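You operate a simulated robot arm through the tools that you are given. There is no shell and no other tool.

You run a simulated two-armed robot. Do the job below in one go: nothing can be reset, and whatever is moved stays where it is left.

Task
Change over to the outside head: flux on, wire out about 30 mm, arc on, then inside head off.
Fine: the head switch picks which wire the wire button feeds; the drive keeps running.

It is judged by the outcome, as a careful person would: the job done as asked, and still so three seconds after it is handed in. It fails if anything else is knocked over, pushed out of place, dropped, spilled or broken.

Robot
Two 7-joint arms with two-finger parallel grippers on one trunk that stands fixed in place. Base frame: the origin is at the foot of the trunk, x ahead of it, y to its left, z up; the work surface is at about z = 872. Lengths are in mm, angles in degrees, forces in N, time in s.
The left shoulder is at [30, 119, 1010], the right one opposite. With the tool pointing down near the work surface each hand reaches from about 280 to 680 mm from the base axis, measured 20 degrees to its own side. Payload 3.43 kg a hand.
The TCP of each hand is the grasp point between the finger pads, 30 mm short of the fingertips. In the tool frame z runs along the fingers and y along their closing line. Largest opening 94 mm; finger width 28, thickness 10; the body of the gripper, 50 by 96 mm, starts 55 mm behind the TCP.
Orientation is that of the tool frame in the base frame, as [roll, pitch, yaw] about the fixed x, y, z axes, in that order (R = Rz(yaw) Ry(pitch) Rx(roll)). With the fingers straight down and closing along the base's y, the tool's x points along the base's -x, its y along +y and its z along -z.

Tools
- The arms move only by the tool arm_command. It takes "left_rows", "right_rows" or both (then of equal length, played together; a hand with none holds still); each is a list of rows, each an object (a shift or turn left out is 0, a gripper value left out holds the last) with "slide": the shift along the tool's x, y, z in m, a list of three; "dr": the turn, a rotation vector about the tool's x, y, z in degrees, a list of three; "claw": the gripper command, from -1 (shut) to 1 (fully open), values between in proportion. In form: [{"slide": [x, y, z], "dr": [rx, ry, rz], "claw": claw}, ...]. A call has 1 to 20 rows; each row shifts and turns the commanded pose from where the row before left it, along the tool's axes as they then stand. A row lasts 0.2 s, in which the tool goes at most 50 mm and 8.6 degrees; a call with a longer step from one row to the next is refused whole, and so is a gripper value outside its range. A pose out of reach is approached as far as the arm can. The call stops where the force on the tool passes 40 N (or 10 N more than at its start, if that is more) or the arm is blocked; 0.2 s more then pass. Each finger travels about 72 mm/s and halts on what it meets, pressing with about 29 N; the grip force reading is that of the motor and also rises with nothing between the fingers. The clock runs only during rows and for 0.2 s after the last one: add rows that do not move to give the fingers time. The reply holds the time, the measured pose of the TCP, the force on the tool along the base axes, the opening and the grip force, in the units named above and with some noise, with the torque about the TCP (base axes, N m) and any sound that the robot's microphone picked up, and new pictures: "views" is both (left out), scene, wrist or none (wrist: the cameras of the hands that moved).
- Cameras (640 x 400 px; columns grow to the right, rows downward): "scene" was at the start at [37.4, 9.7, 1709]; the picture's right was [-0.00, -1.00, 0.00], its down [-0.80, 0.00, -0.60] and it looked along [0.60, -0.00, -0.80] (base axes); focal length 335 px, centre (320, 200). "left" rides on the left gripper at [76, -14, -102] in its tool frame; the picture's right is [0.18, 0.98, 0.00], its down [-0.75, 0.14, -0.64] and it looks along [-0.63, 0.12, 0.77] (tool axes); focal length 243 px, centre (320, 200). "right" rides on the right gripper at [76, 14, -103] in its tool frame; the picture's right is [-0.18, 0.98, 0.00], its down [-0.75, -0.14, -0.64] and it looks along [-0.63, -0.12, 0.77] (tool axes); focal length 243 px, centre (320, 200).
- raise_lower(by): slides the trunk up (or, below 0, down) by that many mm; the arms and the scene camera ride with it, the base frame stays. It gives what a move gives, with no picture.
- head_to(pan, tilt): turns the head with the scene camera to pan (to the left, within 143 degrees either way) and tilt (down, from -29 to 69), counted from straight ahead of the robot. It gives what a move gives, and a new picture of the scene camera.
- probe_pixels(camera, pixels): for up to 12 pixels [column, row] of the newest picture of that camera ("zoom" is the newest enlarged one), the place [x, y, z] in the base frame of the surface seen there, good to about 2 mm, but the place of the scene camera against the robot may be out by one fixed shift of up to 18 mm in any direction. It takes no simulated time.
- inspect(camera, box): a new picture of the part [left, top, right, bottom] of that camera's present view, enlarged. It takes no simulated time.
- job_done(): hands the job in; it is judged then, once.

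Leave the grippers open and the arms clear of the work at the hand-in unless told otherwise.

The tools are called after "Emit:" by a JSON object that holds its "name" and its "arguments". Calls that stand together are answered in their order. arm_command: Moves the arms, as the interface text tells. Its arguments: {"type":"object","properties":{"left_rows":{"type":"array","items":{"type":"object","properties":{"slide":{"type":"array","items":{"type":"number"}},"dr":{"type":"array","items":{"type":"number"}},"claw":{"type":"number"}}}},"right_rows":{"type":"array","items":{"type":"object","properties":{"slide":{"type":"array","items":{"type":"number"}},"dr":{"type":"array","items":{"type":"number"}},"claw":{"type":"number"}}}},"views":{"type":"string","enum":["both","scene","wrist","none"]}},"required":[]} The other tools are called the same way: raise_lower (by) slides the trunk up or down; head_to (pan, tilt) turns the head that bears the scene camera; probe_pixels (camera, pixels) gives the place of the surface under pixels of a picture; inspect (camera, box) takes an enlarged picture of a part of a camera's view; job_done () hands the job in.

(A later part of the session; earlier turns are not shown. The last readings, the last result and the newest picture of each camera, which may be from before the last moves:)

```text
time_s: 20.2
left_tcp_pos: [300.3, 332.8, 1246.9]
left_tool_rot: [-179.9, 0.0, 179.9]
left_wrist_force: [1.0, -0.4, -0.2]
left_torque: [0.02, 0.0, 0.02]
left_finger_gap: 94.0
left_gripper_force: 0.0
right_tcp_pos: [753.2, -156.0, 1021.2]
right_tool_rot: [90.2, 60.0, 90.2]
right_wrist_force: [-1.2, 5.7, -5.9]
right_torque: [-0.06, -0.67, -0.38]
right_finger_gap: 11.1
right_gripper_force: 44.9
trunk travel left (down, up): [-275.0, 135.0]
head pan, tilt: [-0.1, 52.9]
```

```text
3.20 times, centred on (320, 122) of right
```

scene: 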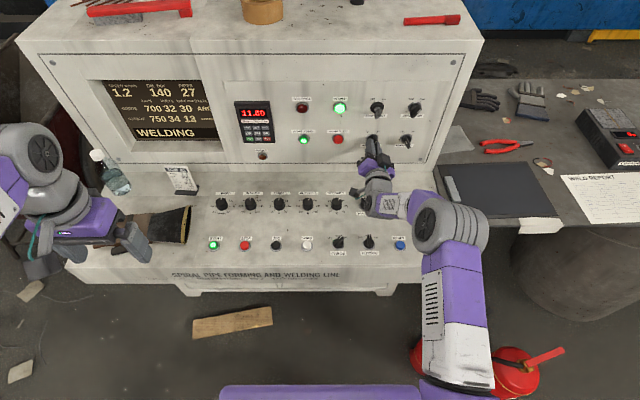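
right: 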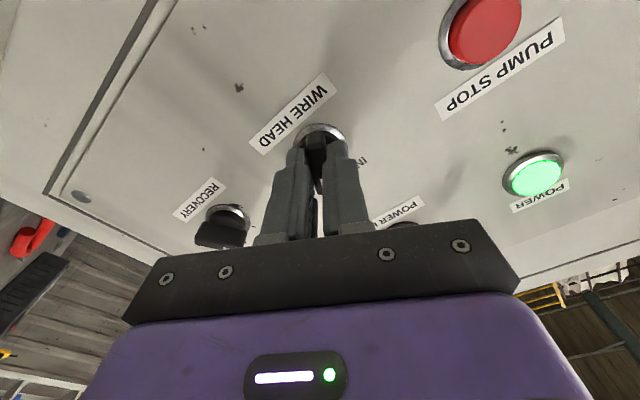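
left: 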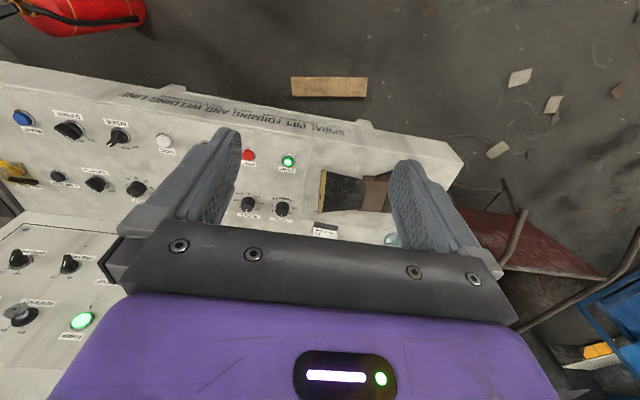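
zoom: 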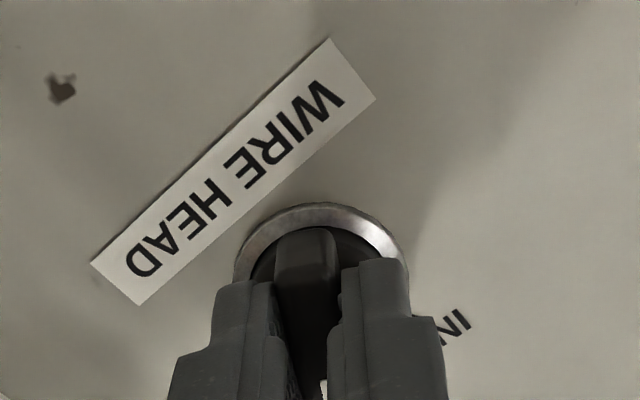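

OUTSIDE state now reads COVERED (flux has covered). The WIRE HEAD turned with the hand; I open the fingers and back straight off 90 mm to check.

Emit:
{"name": "arm_command", "arguments": {"right_rows": [{"claw": -0.4}, {"claw": 0.0}, {}, {"slide": [0, 0, -0.02]}, {"slide": [0, 0, -0.03]}, {"slide": [0, 0, -0.04]}, {}], "views": "both"}}

Emit:
{"name": "inspect", "arguments": {"camera": "scene", "box": [365, 90, 435, 155]}}

Emit:
{"name": "inspect", "arguments": {"camera": "right", "box": [220, 60, 420, 185]}}

```text
time_s: 21.8
left_tcp_pos: [300.5, 332.2, 1246.2]
left_tool_rot: [179.9, 0.0, 180.0]
left_wrist_force: [-0.7, -0.4, 0.0]
left_torque: [0.02, 0.05, 0.01]
left_finger_gap: 93.9
left_gripper_force: 0.1
right_tcp_pos: [662.9, -158.7, 1020.2]
right_tool_rot: [90.0, 59.9, 89.9]
right_wrist_force: [-0.5, 0.4, -0.3]
right_torque: [-0.04, -0.01, -0.03]
right_finger_gap: 47.1
right_gripper_force: 0.1
trunk travel left (down, up): [-275.0, 135.0]
head pan, tilt: [-0.1, 52.9]
```

scene: 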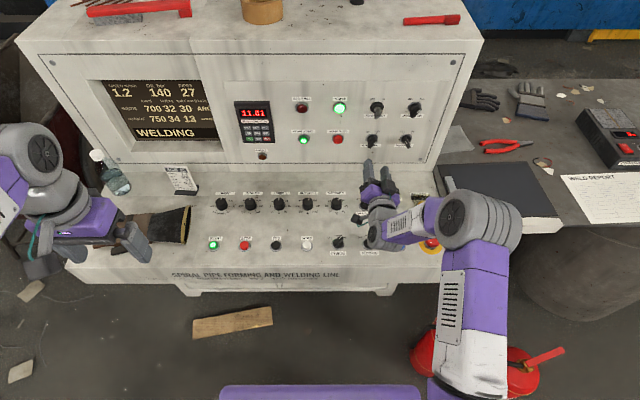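
right: 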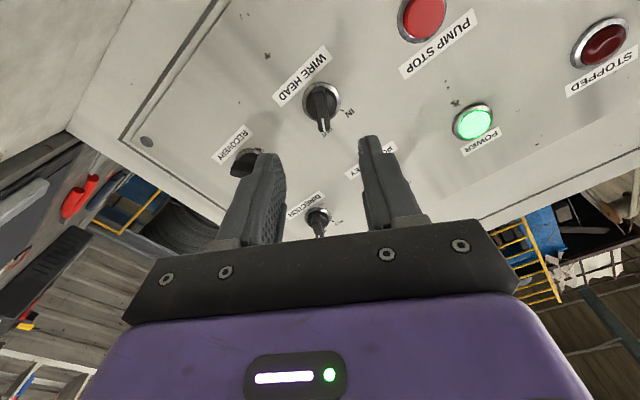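

```text
6.15 times, centred on (400, 122) of scene
```

zoom: 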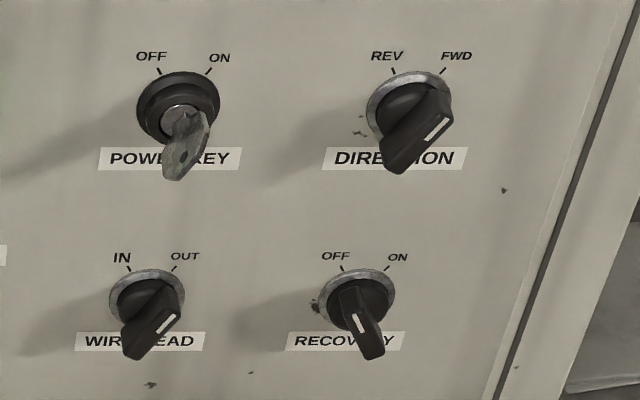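

```text
3.20 times, centred on (320, 122) of right
```

zoom: 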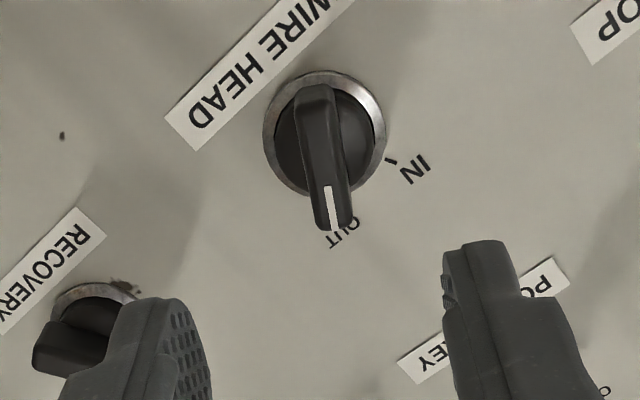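

WIRE HEAD now points to OUT. I back away further, unroll, rise to z≈1110 and tilt the hand back to pointing down.

Emit:
{"name": "arm_command", "arguments": {"right_rows": [{"slide": [0, 0, -0.035], "dr": [0, 0, -7.5]}, {"slide": [0, 0, -0.035], "dr": [0, 0, -7.5]}, {"slide": [0, 0, -0.035], "dr": [0, 0, -7.5]}, {"slide": [0, 0, -0.035], "dr": [0, 0, -7.5]}, {"slide": [-0.045, 0, 0]}, {"slide": [-0.045, 0, 0]}, {"dr": [0, 8.2, 0]}, {"dr": [0, 8.2, 0]}, {"dr": [0, 8.2, 0]}, {"dr": [0, 8.2, 0]}, {"dr": [0, 8.2, 0]}, {"dr": [0, 8.2, 0]}, {"dr": [0, 8.2, 0]}, {"dr": [0, 8.2, 0]}, {"dr": [0, 8.2, 0]}, {"dr": [0, 8.2, 0]}, {"dr": [0, 8.0, 0], "claw": -1}, {"claw": -1}], "views": "both"}}

```text
time_s: 25.6
left_tcp_pos: [300.0, 331.8, 1247.5]
left_tool_rot: [180.0, 0.0, 180.0]
left_wrist_force: [0.1, -0.2, -0.2]
left_torque: [-0.02, 0.0, -0.01]
left_finger_gap: 94.0
left_gripper_force: 0.0
right_tcp_pos: [523.2, -158.9, 1111.8]
right_tool_rot: [180.0, 0.1, 180.0]
right_wrist_force: [0.4, -0.6, 1.2]
right_torque: [0.04, 0.0, 0.01]
right_finger_gap: 0.0
right_gripper_force: 28.6
trunk travel left (down, up): [-275.0, 135.0]
head pan, tilt: [-0.1, 52.9]
```

scene: 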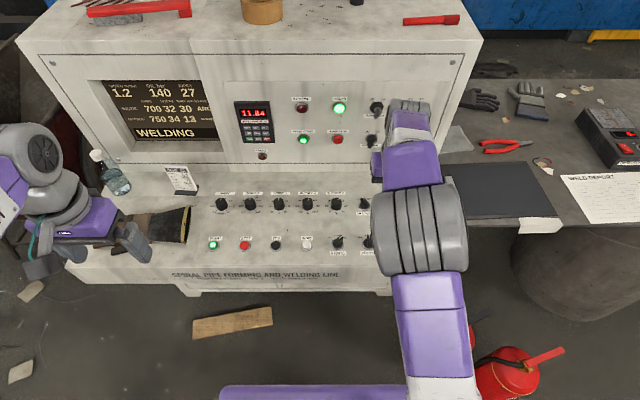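
right: 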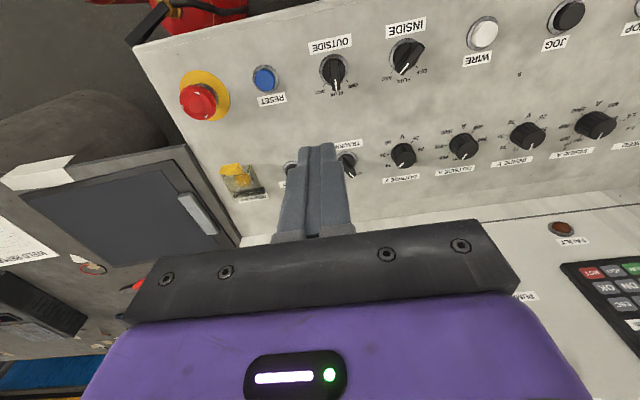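

The hand points down with closed fingers. I move it above the WIRE button (≈[517, 36]) at z≈1000 and look.

Emit:
{"name": "arm_command", "arguments": {"right_rows": [{"slide": [0.001, 0.0325, 0.0]}, {"slide": [0.001, 0.0325, 0.01]}, {"slide": [0.001, 0.0325, 0.025]}, {"slide": [0.001, 0.0325, 0.025]}, {"slide": [0.001, 0.0325, 0.025]}, {"slide": [0.001, 0.0325, 0.025]}, {}], "views": "both"}}

Emit:
{"name": "inspect", "arguments": {"camera": "right", "box": [220, 40, 420, 165]}}

```text
time_s: 27.2
left_tcp_pos: [300.4, 332.6, 1248.4]
left_tool_rot: [179.9, 0.0, -179.9]
left_wrist_force: [0.1, 0.2, 0.3]
left_torque: [0.03, 0.01, -0.02]
left_finger_gap: 94.1
left_gripper_force: 0.1
right_tcp_pos: [517.6, 37.6, 1001.0]
right_tool_rot: [180.0, 0.1, -180.0]
right_wrist_force: [0.4, 0.4, -0.1]
right_torque: [0.03, -0.01, -0.01]
right_finger_gap: 0.0
right_gripper_force: 28.8
trunk travel left (down, up): [-275.0, 135.0]
head pan, tilt: [-0.1, 52.9]
```

scene: 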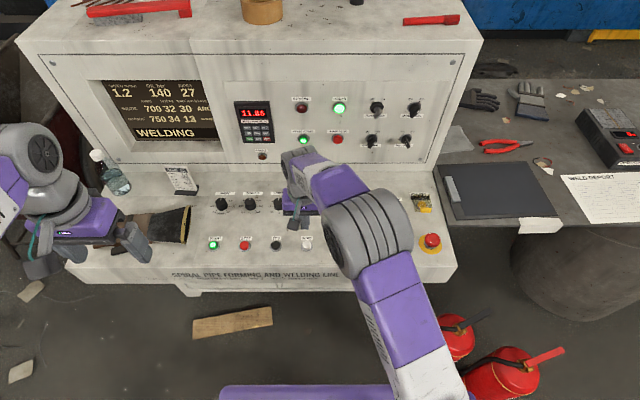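
right: 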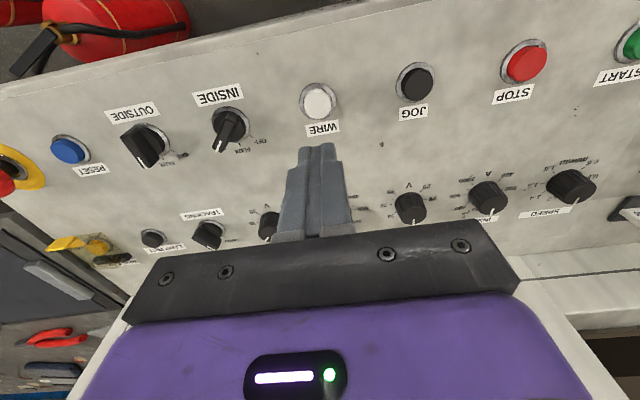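

```text
3.20 times, centred on (320, 102) of right
```

zoom: 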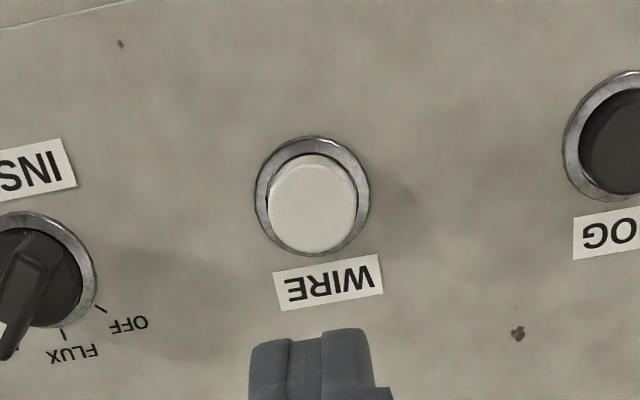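

The WIRE button is at zoom (312,205). I probe its cap and ring.

Emit:
{"name": "probe_pixels", "arguments": {"camera": "zoom", "pixels": [[312, 203], [270, 200], [355, 205], [312, 160], [315, 248], [257, 195], [368, 195], [312, 140], [320, 253]]}}

Emit:
{"name": "inspect", "arguments": {"camera": "scene", "box": [95, 75, 225, 156]}}

```text
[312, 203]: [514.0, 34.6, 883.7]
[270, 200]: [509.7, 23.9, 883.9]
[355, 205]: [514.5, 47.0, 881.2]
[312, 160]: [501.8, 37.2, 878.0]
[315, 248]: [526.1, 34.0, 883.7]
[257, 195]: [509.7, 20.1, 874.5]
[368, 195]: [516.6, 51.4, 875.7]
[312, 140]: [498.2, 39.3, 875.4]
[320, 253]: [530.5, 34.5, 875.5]
```

```text
4.92 times, centred on (160, 116) of scene
```

zoom: 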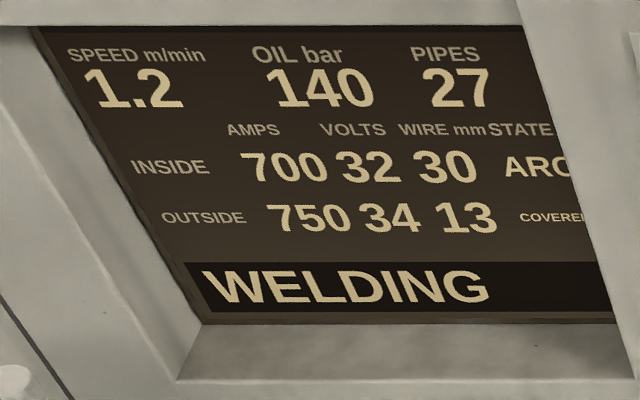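

The cap top is z≈883.8, centre ≈ (514.5, 35.6). I go down to 6 mm above it first (TCP z≈920).

Emit:
{"name": "arm_command", "arguments": {"right_rows": [{"slide": [0.0027, -0.002, 0.03]}, {"slide": [0, 0, 0.035]}, {"slide": [0, 0, 0.016]}, {}], "views": "both"}}

Emit:
{"name": "inspect", "arguments": {"camera": "right", "box": [220, 60, 420, 185]}}

```text
time_s: 28.2
left_tcp_pos: [298.9, 331.9, 1246.8]
left_tool_rot: [180.0, 0.0, 180.0]
left_wrist_force: [0.2, 0.0, 1.1]
left_torque: [0.01, 0.0, -0.04]
left_finger_gap: 94.0
left_gripper_force: 0.0
right_tcp_pos: [515.5, 35.0, 921.0]
right_tool_rot: [-179.9, 0.1, 180.0]
right_wrist_force: [0.1, 0.2, 0.3]
right_torque: [0.01, 0.01, 0.0]
right_finger_gap: 0.0
right_gripper_force: 28.9
trunk travel left (down, up): [-275.0, 135.0]
head pan, tilt: [-0.1, 52.9]
```

scene: 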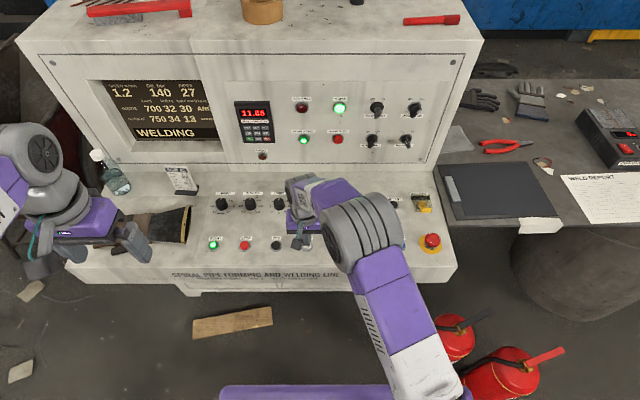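
right: 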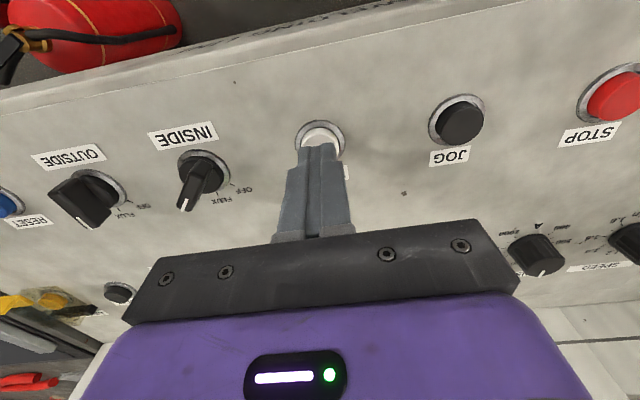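

```text
3.20 times, centred on (320, 122) of right
```

zoom: 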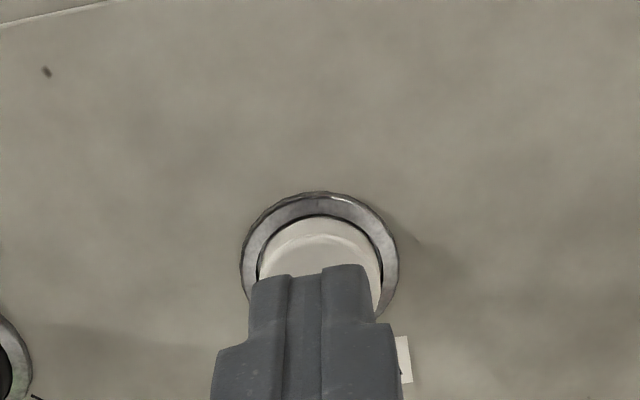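

Fingertips are centred over the WIRE cap. I give one short tap (down 11 mm, back up) and read the display for the feed amount.

Emit:
{"name": "arm_command", "arguments": {"right_rows": [{"slide": [0, 0, 0.011]}, {"slide": [0, 0, -0.011]}, {}], "views": "scene"}}

Emit:
{"name": "inspect", "arguments": {"camera": "scene", "box": [95, 75, 225, 156]}}

```text
time_s: 29.0
left_tcp_pos: [298.6, 332.5, 1247.6]
left_tool_rot: [-180.0, 0.0, -180.0]
left_wrist_force: [0.3, 0.6, 0.2]
left_torque: [-0.01, -0.04, 0.05]
left_finger_gap: 94.1
left_gripper_force: 0.0
right_tcp_pos: [514.4, 34.9, 921.6]
right_tool_rot: [180.0, 0.0, -180.0]
right_wrist_force: [0.6, -0.2, -0.1]
right_torque: [-0.02, 0.01, 0.01]
right_finger_gap: 0.2
right_gripper_force: 29.3
trunk travel left (down, up): [-275.0, 135.0]
head pan, tilt: [-0.1, 52.9]
heard: click
```

scene: 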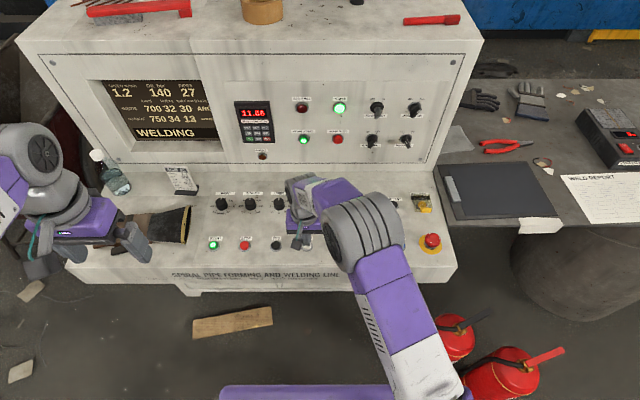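

```text
4.92 times, centred on (160, 116) of scene
```

zoom: 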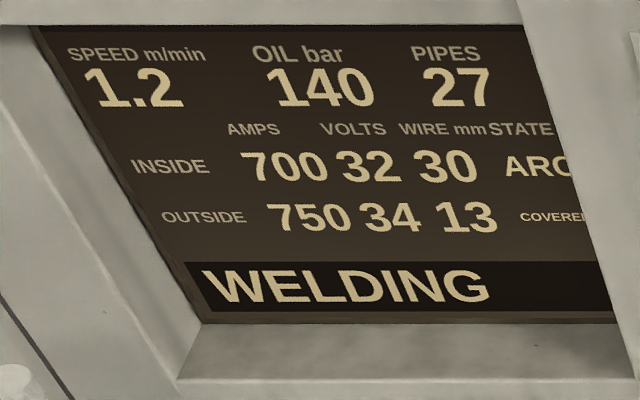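

A click was heard but the OUTSIDE wire still reads 13; the tap was probably too short. I press again holding about 0.4 s.

Emit:
{"name": "arm_command", "arguments": {"right_rows": [{"slide": [0, 0, 0.011]}, {}, {"slide": [0, 0, -0.011]}, {}], "views": "scene"}}

Emit:
{"name": "inspect", "arguments": {"camera": "scene", "box": [95, 75, 225, 156]}}

```text
time_s: 30.0
left_tcp_pos: [300.3, 332.1, 1247.1]
left_tool_rot: [180.0, 0.0, -180.0]
left_wrist_force: [-0.2, 0.2, 0.0]
left_torque: [-0.03, 0.03, 0.02]
left_finger_gap: 93.8
left_gripper_force: 0.0
right_tcp_pos: [513.9, 35.4, 921.0]
right_tool_rot: [-179.9, 0.0, -180.0]
right_wrist_force: [-0.2, -0.1, 0.0]
right_torque: [-0.03, -0.02, -0.01]
right_finger_gap: 0.0
right_gripper_force: 29.2
trunk travel left (down, up): [-275.0, 135.0]
head pan, tilt: [-0.1, 52.9]
heard: click
```

scene: 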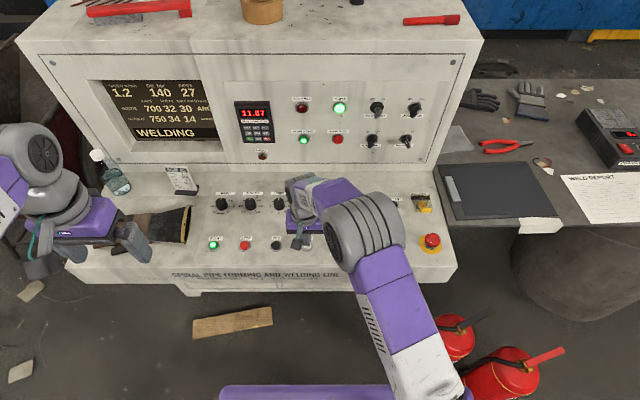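

```text
4.92 times, centred on (160, 116) of scene
```

zoom: 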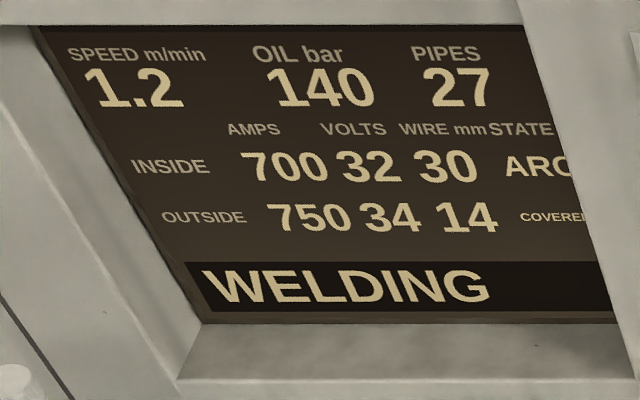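

It works: OUTSIDE reads 14. I press and stay down about 1 s, reading the display while still holding (the clock stands still between calls).

Emit:
{"name": "arm_command", "arguments": {"right_rows": [{"slide": [0, 0, 0.011]}, {}, {}, {}, {}], "views": "scene"}}

Emit:
{"name": "inspect", "arguments": {"camera": "scene", "box": [95, 75, 225, 156]}}

```text
time_s: 31.2
left_tcp_pos: [299.8, 332.0, 1247.8]
left_tool_rot: [-180.0, 0.0, -180.0]
left_wrist_force: [-1.0, 0.7, -0.2]
left_torque: [-0.01, 0.0, 0.02]
left_finger_gap: 93.9
left_gripper_force: 0.1
right_tcp_pos: [513.6, 36.5, 910.4]
right_tool_rot: [180.0, 0.1, 180.0]
right_wrist_force: [-0.2, -1.0, 2.2]
right_torque: [0.02, -0.01, -0.01]
right_finger_gap: 0.0
right_gripper_force: 28.8
trunk travel left (down, up): [-275.0, 135.0]
head pan, tilt: [-0.1, 52.9]
heard: click, click
```

scene: 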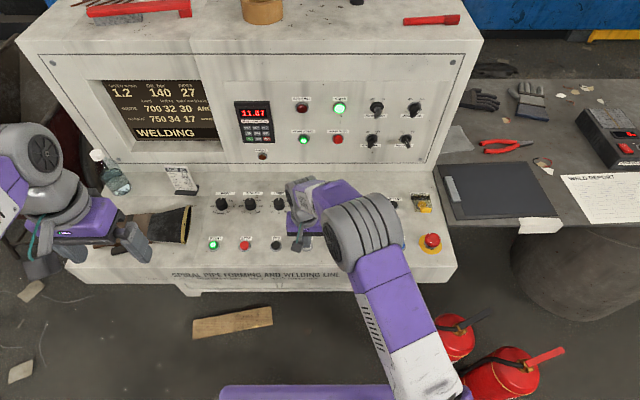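

```text
4.92 times, centred on (160, 116) of scene
```

zoom: 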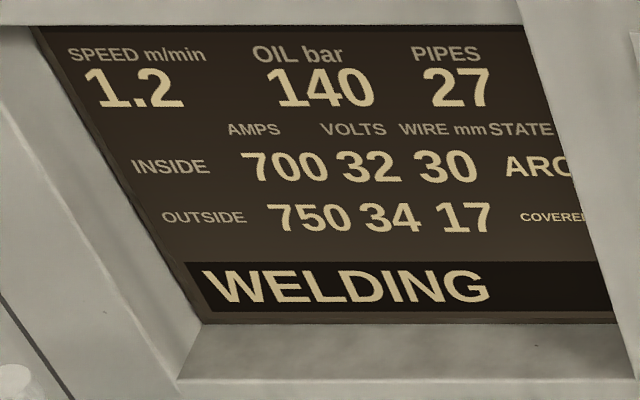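

17 now, still held; about 3–4 mm/s. Two clicks suggests I'm near the switching depth, so I press 1 mm deeper and hold about 2 s.

Emit:
{"name": "arm_command", "arguments": {"right_rows": [{"slide": [0, 0, 0.001]}, {}, {}, {}, {}, {}, {}, {}, {}], "views": "scene"}}

Emit:
{"name": "inspect", "arguments": {"camera": "scene", "box": [95, 75, 225, 156]}}

```text
time_s: 33.2
left_tcp_pos: [299.7, 332.7, 1247.9]
left_tool_rot: [-180.0, 0.1, 180.0]
left_wrist_force: [0.1, 0.0, 0.3]
left_torque: [-0.01, -0.01, 0.02]
left_finger_gap: 93.6
left_gripper_force: 0.1
right_tcp_pos: [514.0, 35.8, 909.5]
right_tool_rot: [-179.9, 0.0, -179.9]
right_wrist_force: [1.6, 0.3, 4.1]
right_torque: [0.02, -0.07, 0.02]
right_finger_gap: 0.0
right_gripper_force: 28.7
trunk travel left (down, up): [-275.0, 135.0]
head pan, tilt: [-0.1, 52.9]
```

scene: 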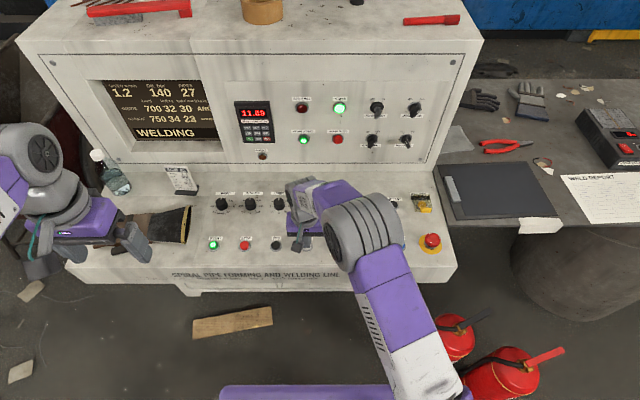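

```text
4.92 times, centred on (160, 116) of scene
```

zoom: 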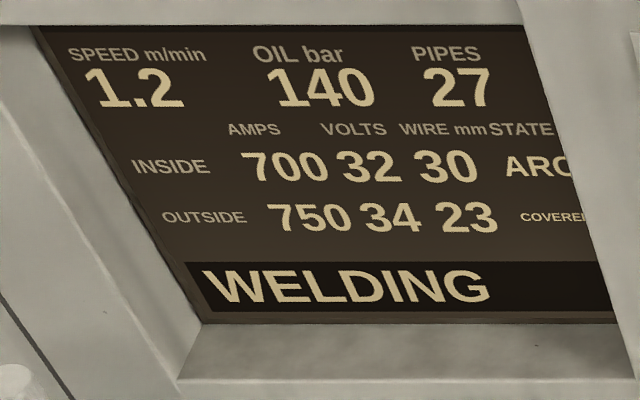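

23 after 2.0 s, so 3 mm/s. I hold 1.6 s more, expecting about 28.

Emit:
{"name": "arm_command", "arguments": {"right_rows": [{}, {}, {}, {}, {}, {}, {}], "views": "scene"}}

Emit:
{"name": "inspect", "arguments": {"camera": "scene", "box": [95, 75, 225, 156]}}

```text
time_s: 34.8
left_tcp_pos: [299.0, 332.4, 1247.2]
left_tool_rot: [-180.0, 0.0, -179.9]
left_wrist_force: [-0.1, 0.1, 0.1]
left_torque: [0.03, -0.03, 0.04]
left_finger_gap: 93.8
left_gripper_force: 0.1
right_tcp_pos: [514.5, 36.3, 908.4]
right_tool_rot: [179.9, 0.0, 180.0]
right_wrist_force: [0.5, 0.9, 5.3]
right_torque: [0.06, -0.04, 0.03]
right_finger_gap: 0.1
right_gripper_force: 29.0
trunk travel left (down, up): [-275.0, 135.0]
head pan, tilt: [-0.1, 52.9]
```

scene: 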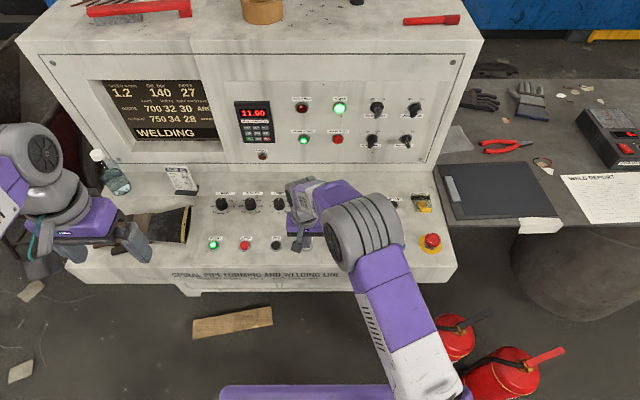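

```text
4.92 times, centred on (160, 116) of scene
```

zoom: 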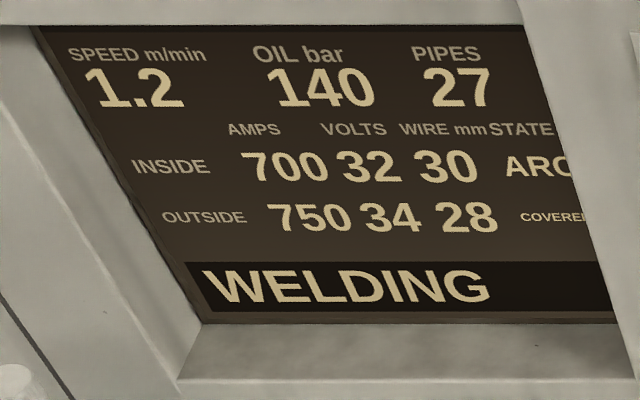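

28 mm. I hold 0.4 s more, then release by lifting 15 mm.

Emit:
{"name": "arm_command", "arguments": {"right_rows": [{}, {}, {"slide": [0, 0, -0.015]}, {}], "views": "scene"}}

Emit:
{"name": "inspect", "arguments": {"camera": "scene", "box": [95, 75, 225, 156]}}

```text
time_s: 35.8
left_tcp_pos: [299.1, 332.9, 1247.7]
left_tool_rot: [179.9, 0.0, 179.9]
left_wrist_force: [0.5, -0.3, -0.1]
left_torque: [0.02, -0.03, 0.01]
left_finger_gap: 93.9
left_gripper_force: 0.0
right_tcp_pos: [514.1, 35.8, 924.3]
right_tool_rot: [180.0, 0.0, -180.0]
right_wrist_force: [-0.2, 0.1, 1.1]
right_torque: [-0.03, 0.0, 0.03]
right_finger_gap: 0.0
right_gripper_force: 29.3
trunk travel left (down, up): [-275.0, 135.0]
head pan, tilt: [-0.1, 52.9]
```

scene: 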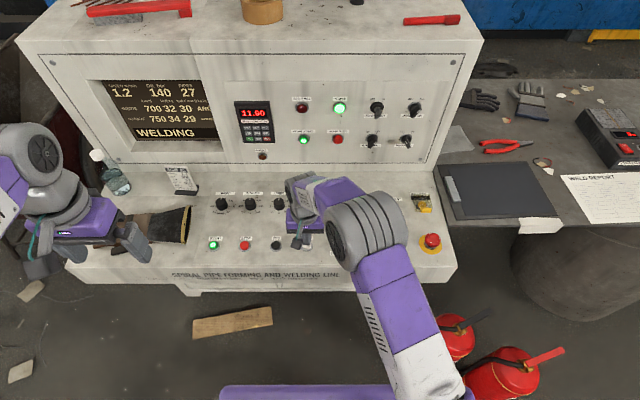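

```text
4.92 times, centred on (160, 116) of scene
```

zoom: 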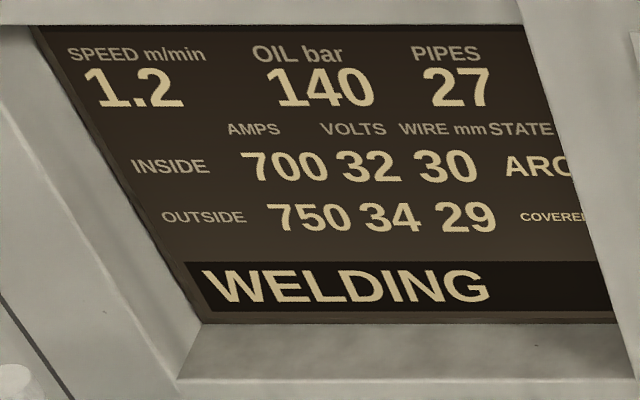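

29 mm, released. One more short tap should bring it to about 30.

Emit:
{"name": "arm_command", "arguments": {"right_rows": [{"slide": [0, 0, 0.0145]}, {}, {"slide": [0, 0, -0.02]}, {}], "views": "scene"}}

Emit:
{"name": "inspect", "arguments": {"camera": "scene", "box": [95, 75, 225, 156]}}

```text
time_s: 36.8
left_tcp_pos: [299.7, 332.2, 1247.3]
left_tool_rot: [180.0, 0.0, -179.9]
left_wrist_force: [-0.2, -0.4, 0.4]
left_torque: [0.03, 0.03, 0.05]
left_finger_gap: 94.2
left_gripper_force: 0.2
right_tcp_pos: [513.6, 35.9, 929.9]
right_tool_rot: [180.0, 0.0, 179.9]
right_wrist_force: [0.0, -0.3, -0.2]
right_torque: [0.03, -0.01, 0.04]
right_finger_gap: 0.0
right_gripper_force: 29.4
trunk travel left (down, up): [-275.0, 135.0]
head pan, tilt: [-0.1, 52.9]
heard: click
```

scene: 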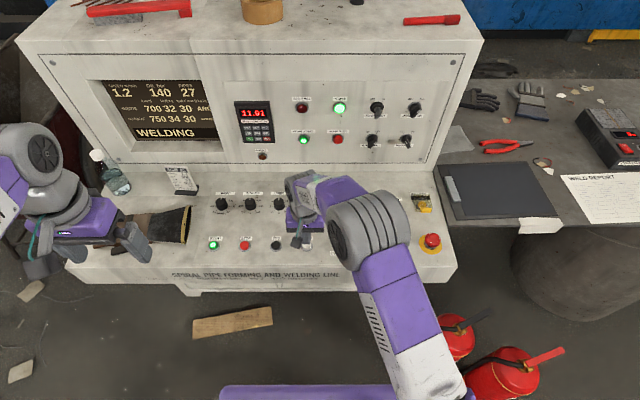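

```text
4.92 times, centred on (160, 116) of scene
```

zoom: 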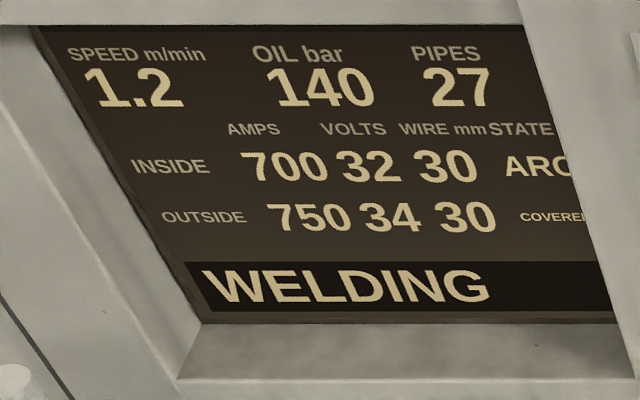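

OUTSIDE wire is 30 mm, state COVERED. Next: OUTSIDE to ARC. I rise 80 mm, move over OUTSIDE (≈[520.5, -140]) and open the fingers part way.

Emit:
{"name": "arm_command", "arguments": {"right_rows": [{"slide": [0, 0, -0.04]}, {"slide": [0, 0, -0.04]}, {"slide": [-0.0013, -0.0352, 0], "claw": 0}, {"slide": [-0.0013, -0.0352, 0]}, {"slide": [-0.0013, -0.0352, 0]}, {"slide": [-0.0013, -0.0352, 0]}, {"slide": [-0.0013, -0.0352, 0]}, {}], "views": "both"}}

Emit:
{"name": "inspect", "arguments": {"camera": "right", "box": [220, 40, 420, 165]}}

```text
time_s: 38.6
left_tcp_pos: [299.9, 332.6, 1246.4]
left_tool_rot: [-179.9, 0.1, -180.0]
left_wrist_force: [-0.4, 0.1, -1.0]
left_torque: [0.01, 0.02, 0.01]
left_finger_gap: 94.2
left_gripper_force: 0.0
right_tcp_pos: [521.5, -140.3, 1010.9]
right_tool_rot: [-179.9, 0.1, -179.9]
right_wrist_force: [0.3, 0.2, -0.8]
right_torque: [-0.03, 0.02, 0.01]
right_finger_gap: 46.6
right_gripper_force: 0.1
trunk travel left (down, up): [-275.0, 135.0]
head pan, tilt: [-0.1, 52.9]
```

scene: 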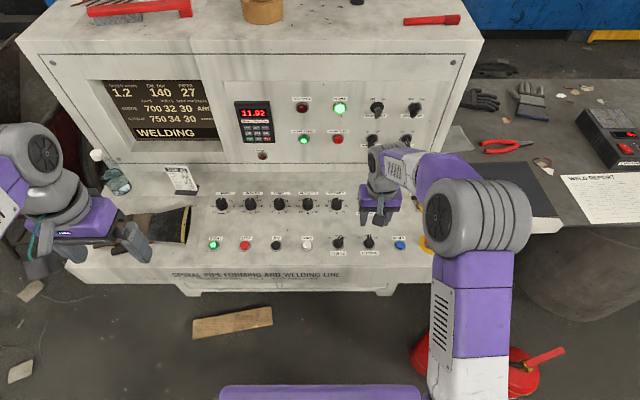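
right: 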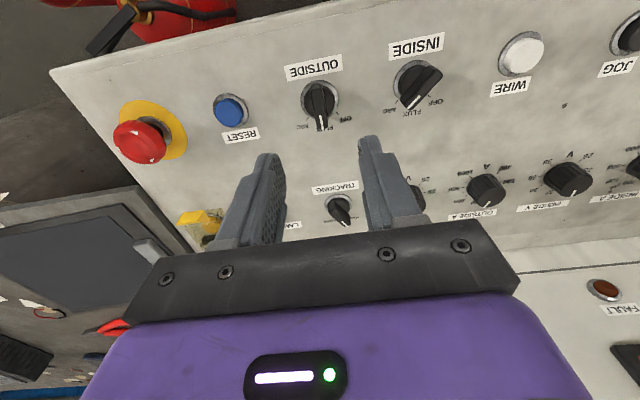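

```text
3.20 times, centred on (320, 102) of right
```

zoom: 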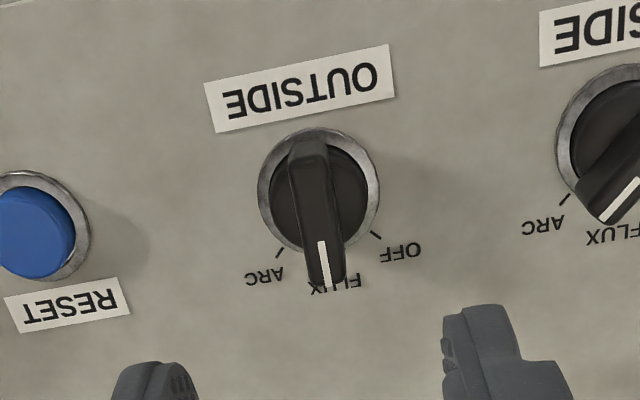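

Over OUTSIDE with its blade lined up at FLUX. I lower 96 mm to the same grip height as before (TCP z≈914.5) and close.

Emit:
{"name": "arm_command", "arguments": {"right_rows": [{"slide": [0, 0, 0.035]}, {"slide": [0, 0, 0.03]}, {"slide": [0, 0, 0.02]}, {"slide": [0, 0, 0.011]}, {"claw": -0.4}, {"claw": -1}, {"claw": -1}, {"claw": -1}], "views": "wrist"}}

```text
time_s: 40.4
left_tcp_pos: [300.6, 331.9, 1248.0]
left_tool_rot: [-179.9, 0.0, 180.0]
left_wrist_force: [0.2, 0.3, 0.6]
left_torque: [0.0, 0.02, -0.04]
left_finger_gap: 94.1
left_gripper_force: 0.0
right_tcp_pos: [522.2, -139.7, 912.7]
right_tool_rot: [-180.0, 0.0, -180.0]
right_wrist_force: [-0.3, 1.5, -2.6]
right_torque: [0.01, -0.76, 0.04]
right_finger_gap: 10.9
right_gripper_force: 44.3
trunk travel left (down, up): [-275.0, 135.0]
head pan, tilt: [-0.1, 52.9]
```

right: 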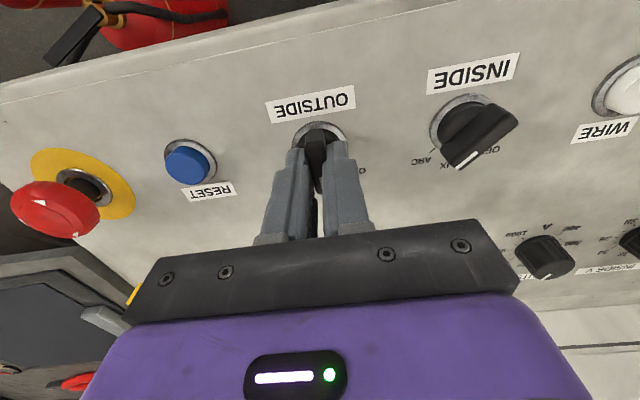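

Gripped at 10.9 mm. I turn 45° clockwise from FLUX to ARC and check the display.

Emit:
{"name": "arm_command", "arguments": {"right_rows": [{"dr": [0, 0, 7.5]}, {"dr": [0, 0, 7.5]}, {"dr": [0, 0, 7.5]}, {"dr": [0, 0, 7.5]}, {"dr": [0, 0, 7.5]}, {"dr": [0, 0, 7.5]}, {}], "views": "both"}}

Emit:
{"name": "inspect", "arguments": {"camera": "scene", "box": [95, 75, 225, 156]}}

```text
time_s: 42.0
left_tcp_pos: [299.3, 331.2, 1247.6]
left_tool_rot: [-180.0, 0.0, -180.0]
left_wrist_force: [-0.5, 0.6, 0.5]
left_torque: [0.01, 0.0, -0.01]
left_finger_gap: 94.1
left_gripper_force: 0.0
right_tcp_pos: [521.7, -141.0, 912.6]
right_tool_rot: [180.0, 0.0, 134.8]
right_wrist_force: [-3.7, -1.7, -0.7]
right_torque: [-0.47, -0.35, 0.09]
right_finger_gap: 11.0
right_gripper_force: 44.6
trunk travel left (down, up): [-275.0, 135.0]
head pan, tilt: [-0.1, 52.9]
```

scene: 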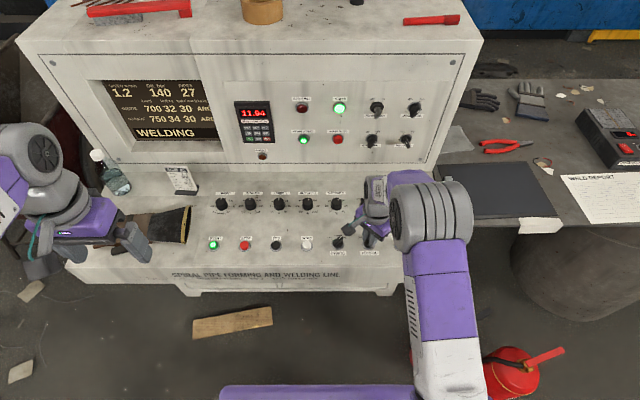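
right: 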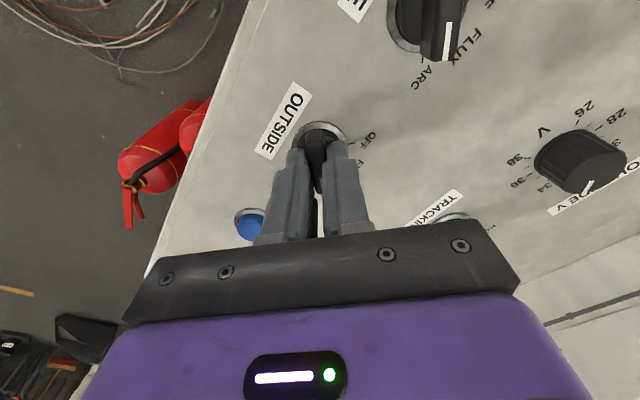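

```text
4.92 times, centred on (160, 116) of scene
```

zoom: 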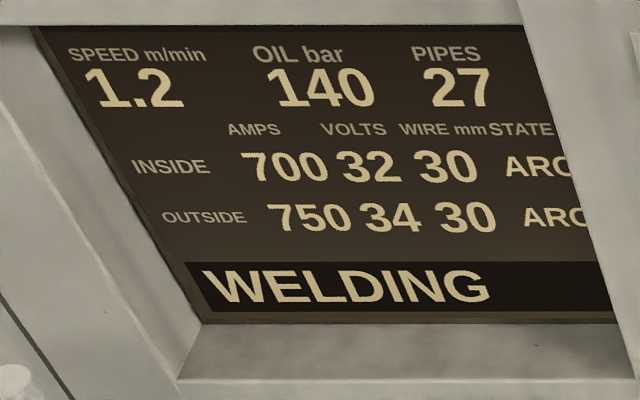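

OUTSIDE state reads ARC with both heads welding. I release, lift 90 mm, and shift 88 mm left to above INSIDE, keeping the 45° finger angle that matches its ARC position.

Emit:
{"name": "arm_command", "arguments": {"right_rows": [{"claw": -0.4}, {"claw": 0.0}, {}, {"slide": [0, 0, -0.025]}, {"slide": [0, 0, -0.03]}, {"slide": [0, 0, -0.035]}, {"slide": [0.0212, 0.0203, 0]}, {"slide": [0.0212, 0.0203, 0]}, {"slide": [0.0212, 0.0203, 0]}, {}], "views": "both"}}

Emit:
{"name": "inspect", "arguments": {"camera": "right", "box": [220, 40, 420, 165]}}

Emit:
{"name": "inspect", "arguments": {"camera": "scene", "box": [95, 75, 225, 156]}}

```text
time_s: 44.2
left_tcp_pos: [299.1, 330.3, 1247.6]
left_tool_rot: [180.0, -0.1, 180.0]
left_wrist_force: [-0.1, -0.5, -0.6]
left_torque: [0.03, 0.01, -0.02]
left_finger_gap: 94.0
left_gripper_force: 0.1
right_tcp_pos: [519.1, -51.6, 1004.4]
right_tool_rot: [179.9, 0.0, 135.0]
right_wrist_force: [-1.2, -0.3, 0.1]
right_torque: [-0.02, 0.0, 0.02]
right_finger_gap: 47.0
right_gripper_force: 0.1
trunk travel left (down, up): [-275.0, 135.0]
head pan, tilt: [-0.1, 52.9]
```

scene: 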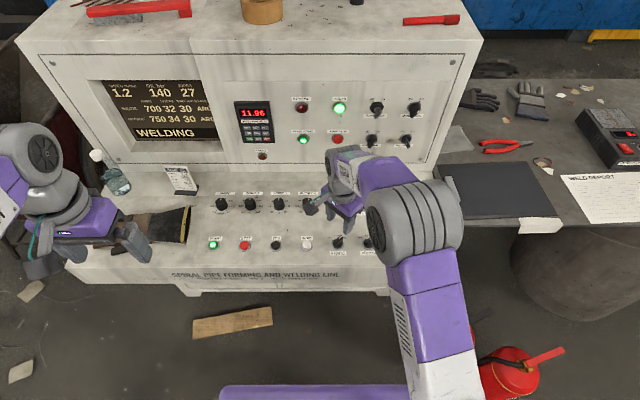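
right: 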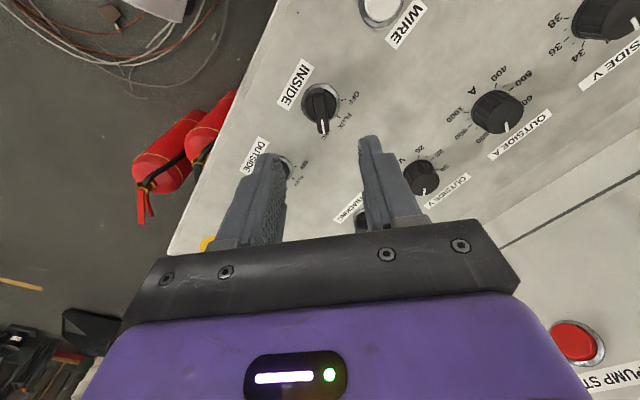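

```text
3.20 times, centred on (320, 102) of right
```

zoom: 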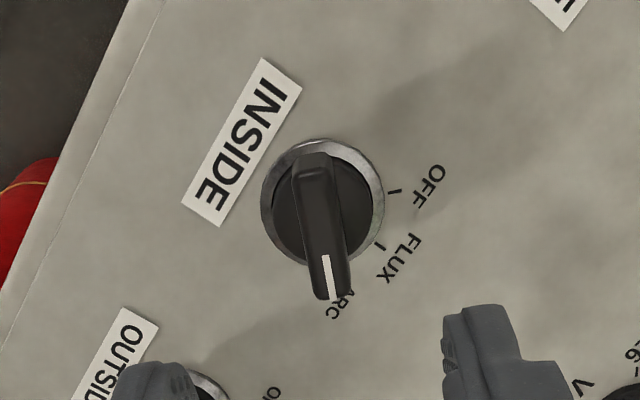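

```text
4.92 times, centred on (160, 116) of scene
```

zoom: 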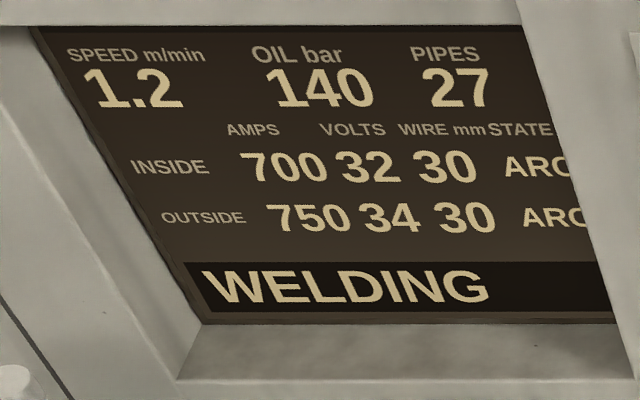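

INSIDE blade is lined up between the fingers; OUTSIDE remains ARC. I probe the ring and blade for centring.

Emit:
{"name": "probe_pixels", "arguments": {"camera": "zoom", "pixels": [[262, 200], [383, 198], [322, 141], [317, 165], [332, 295], [320, 225], [298, 210], [345, 215]]}}

```text
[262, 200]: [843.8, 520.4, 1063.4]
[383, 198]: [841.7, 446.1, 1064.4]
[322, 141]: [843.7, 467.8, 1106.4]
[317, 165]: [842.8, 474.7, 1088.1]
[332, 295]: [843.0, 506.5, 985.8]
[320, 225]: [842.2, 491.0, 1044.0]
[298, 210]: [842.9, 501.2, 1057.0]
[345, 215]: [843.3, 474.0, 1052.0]
```

That probed the display zoom (the newest). I re-take the right-wrist zoom and probe it.

Emit:
{"name": "inspect", "arguments": {"camera": "right", "box": [220, 40, 420, 165]}}

```text
3.20 times, centred on (320, 102) of right
```

zoom: 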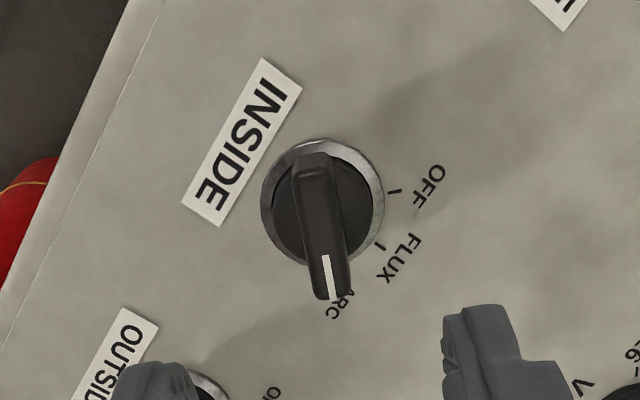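

Now the probe on this zoom.

Emit:
{"name": "probe_pixels", "arguments": {"camera": "zoom", "pixels": [[262, 200], [383, 198], [322, 141], [317, 165], [332, 295], [320, 225], [298, 210], [345, 215]]}}

```text
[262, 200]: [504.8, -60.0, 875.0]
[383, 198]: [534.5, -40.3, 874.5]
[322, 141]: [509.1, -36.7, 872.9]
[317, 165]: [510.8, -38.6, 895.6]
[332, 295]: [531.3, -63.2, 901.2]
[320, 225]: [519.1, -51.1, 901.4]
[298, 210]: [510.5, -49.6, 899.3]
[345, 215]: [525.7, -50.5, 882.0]
```

Axis ≈ (520, -50.8), TCP is within 1 mm. I lower 90 mm to the grip height and close on the INSIDE blade.

Emit:
{"name": "arm_command", "arguments": {"right_rows": [{"slide": [0, 0.0012, 0.03]}, {"slide": [0, 0, 0.03]}, {"slide": [0, 0, 0.02]}, {"slide": [0, 0, 0.01]}, {"claw": -0.4}, {"claw": -1}, {"claw": -1}, {"claw": -1}], "views": "both"}}

Emit:
{"name": "inspect", "arguments": {"camera": "scene", "box": [95, 75, 225, 156]}}

```text
time_s: 46.0
left_tcp_pos: [299.6, 332.5, 1247.8]
left_tool_rot: [-179.9, 0.0, 179.9]
left_wrist_force: [-0.3, -1.1, -0.2]
left_torque: [0.01, 0.01, 0.05]
left_finger_gap: 93.8
left_gripper_force: 0.0
right_tcp_pos: [520.6, -52.9, 913.0]
right_tool_rot: [-180.0, 0.0, 135.0]
right_wrist_force: [-2.1, -1.8, -2.4]
right_torque: [-0.23, -0.17, -0.05]
right_finger_gap: 11.2
right_gripper_force: 44.7
trunk travel left (down, up): [-275.0, 135.0]
head pan, tilt: [-0.1, 52.9]
```

scene: 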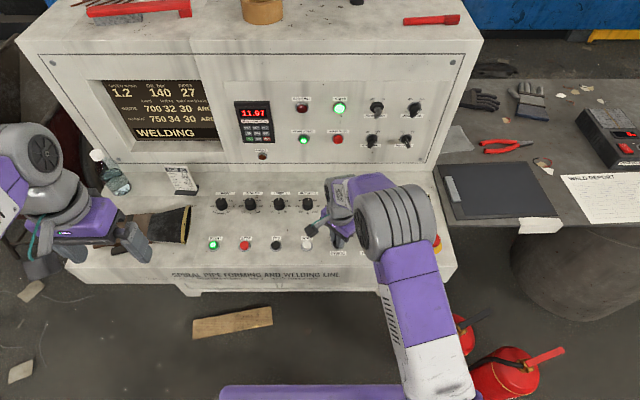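
right: 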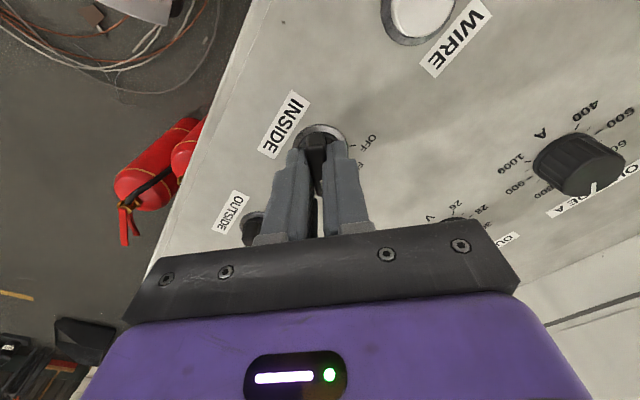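

```text
4.92 times, centred on (160, 116) of scene
```

zoom: 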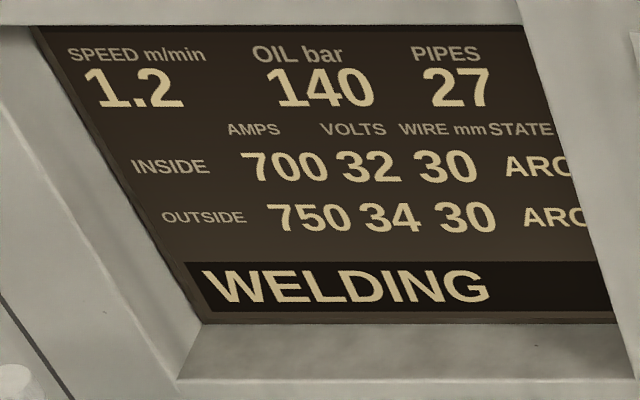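

INSIDE gripped, OUTSIDE arc steady. I turn INSIDE 90° counter-clockwise from ARC through FLUX to OFF.

Emit:
{"name": "arm_command", "arguments": {"right_rows": [{"dr": [0, 0, -7.5]}, {"dr": [0, 0, -7.5]}, {"dr": [0, 0, -7.5]}, {"dr": [0, 0, -7.5]}, {"dr": [0, 0, -7.5]}, {"dr": [0, 0, -7.5]}, {"dr": [0, 0, -7.5]}, {"dr": [0, 0, -7.5]}, {"dr": [0, 0, -7.5]}, {"dr": [0, 0, -7.5]}, {"dr": [0, 0, -7.5]}, {"dr": [0, 0, -7.5]}, {}], "views": "both"}}

Emit:
{"name": "inspect", "arguments": {"camera": "scene", "box": [95, 75, 225, 156]}}

```text
time_s: 48.8
left_tcp_pos: [299.8, 331.2, 1248.4]
left_tool_rot: [-180.0, 0.0, -180.0]
left_wrist_force: [-0.1, 0.7, 0.3]
left_torque: [0.03, 0.01, 0.04]
left_finger_gap: 94.0
left_gripper_force: 0.2
right_tcp_pos: [519.0, -52.5, 912.6]
right_tool_rot: [179.9, -0.1, -134.9]
right_wrist_force: [-5.2, -5.3, -7.7]
right_torque: [-0.16, 0.05, -0.1]
right_finger_gap: 10.7
right_gripper_force: 44.3
trunk travel left (down, up): [-275.0, 135.0]
head pan, tilt: [-0.1, 52.9]
```

scene: 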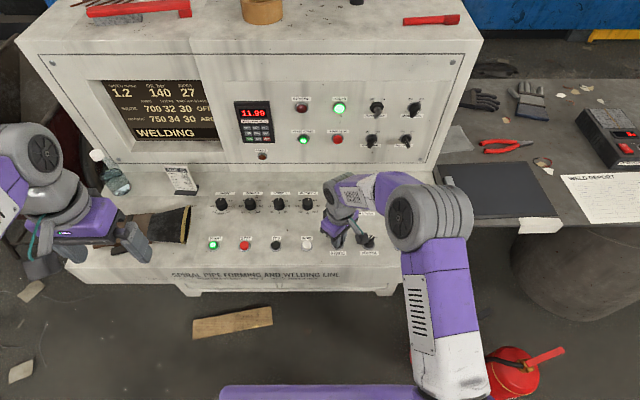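
right: 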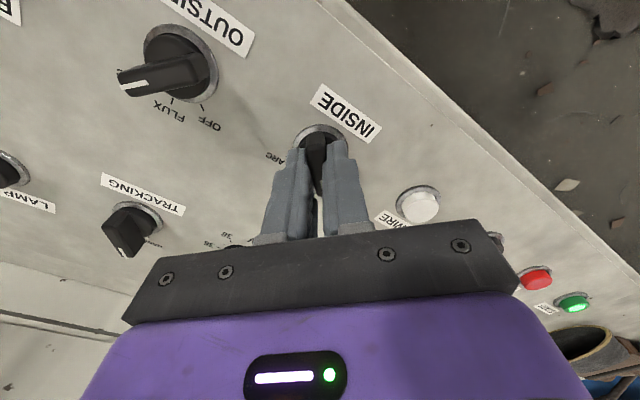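

```text
4.92 times, centred on (160, 116) of scene
```

zoom: 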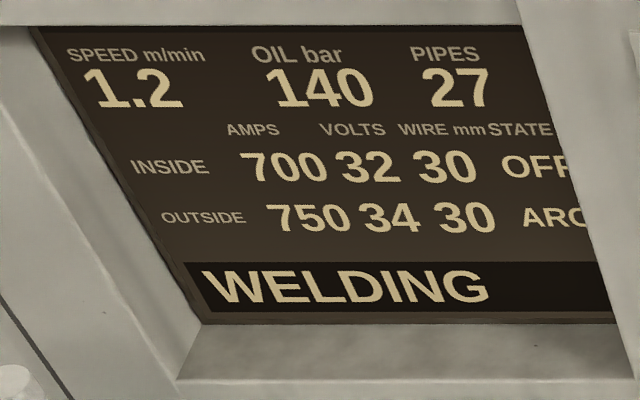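

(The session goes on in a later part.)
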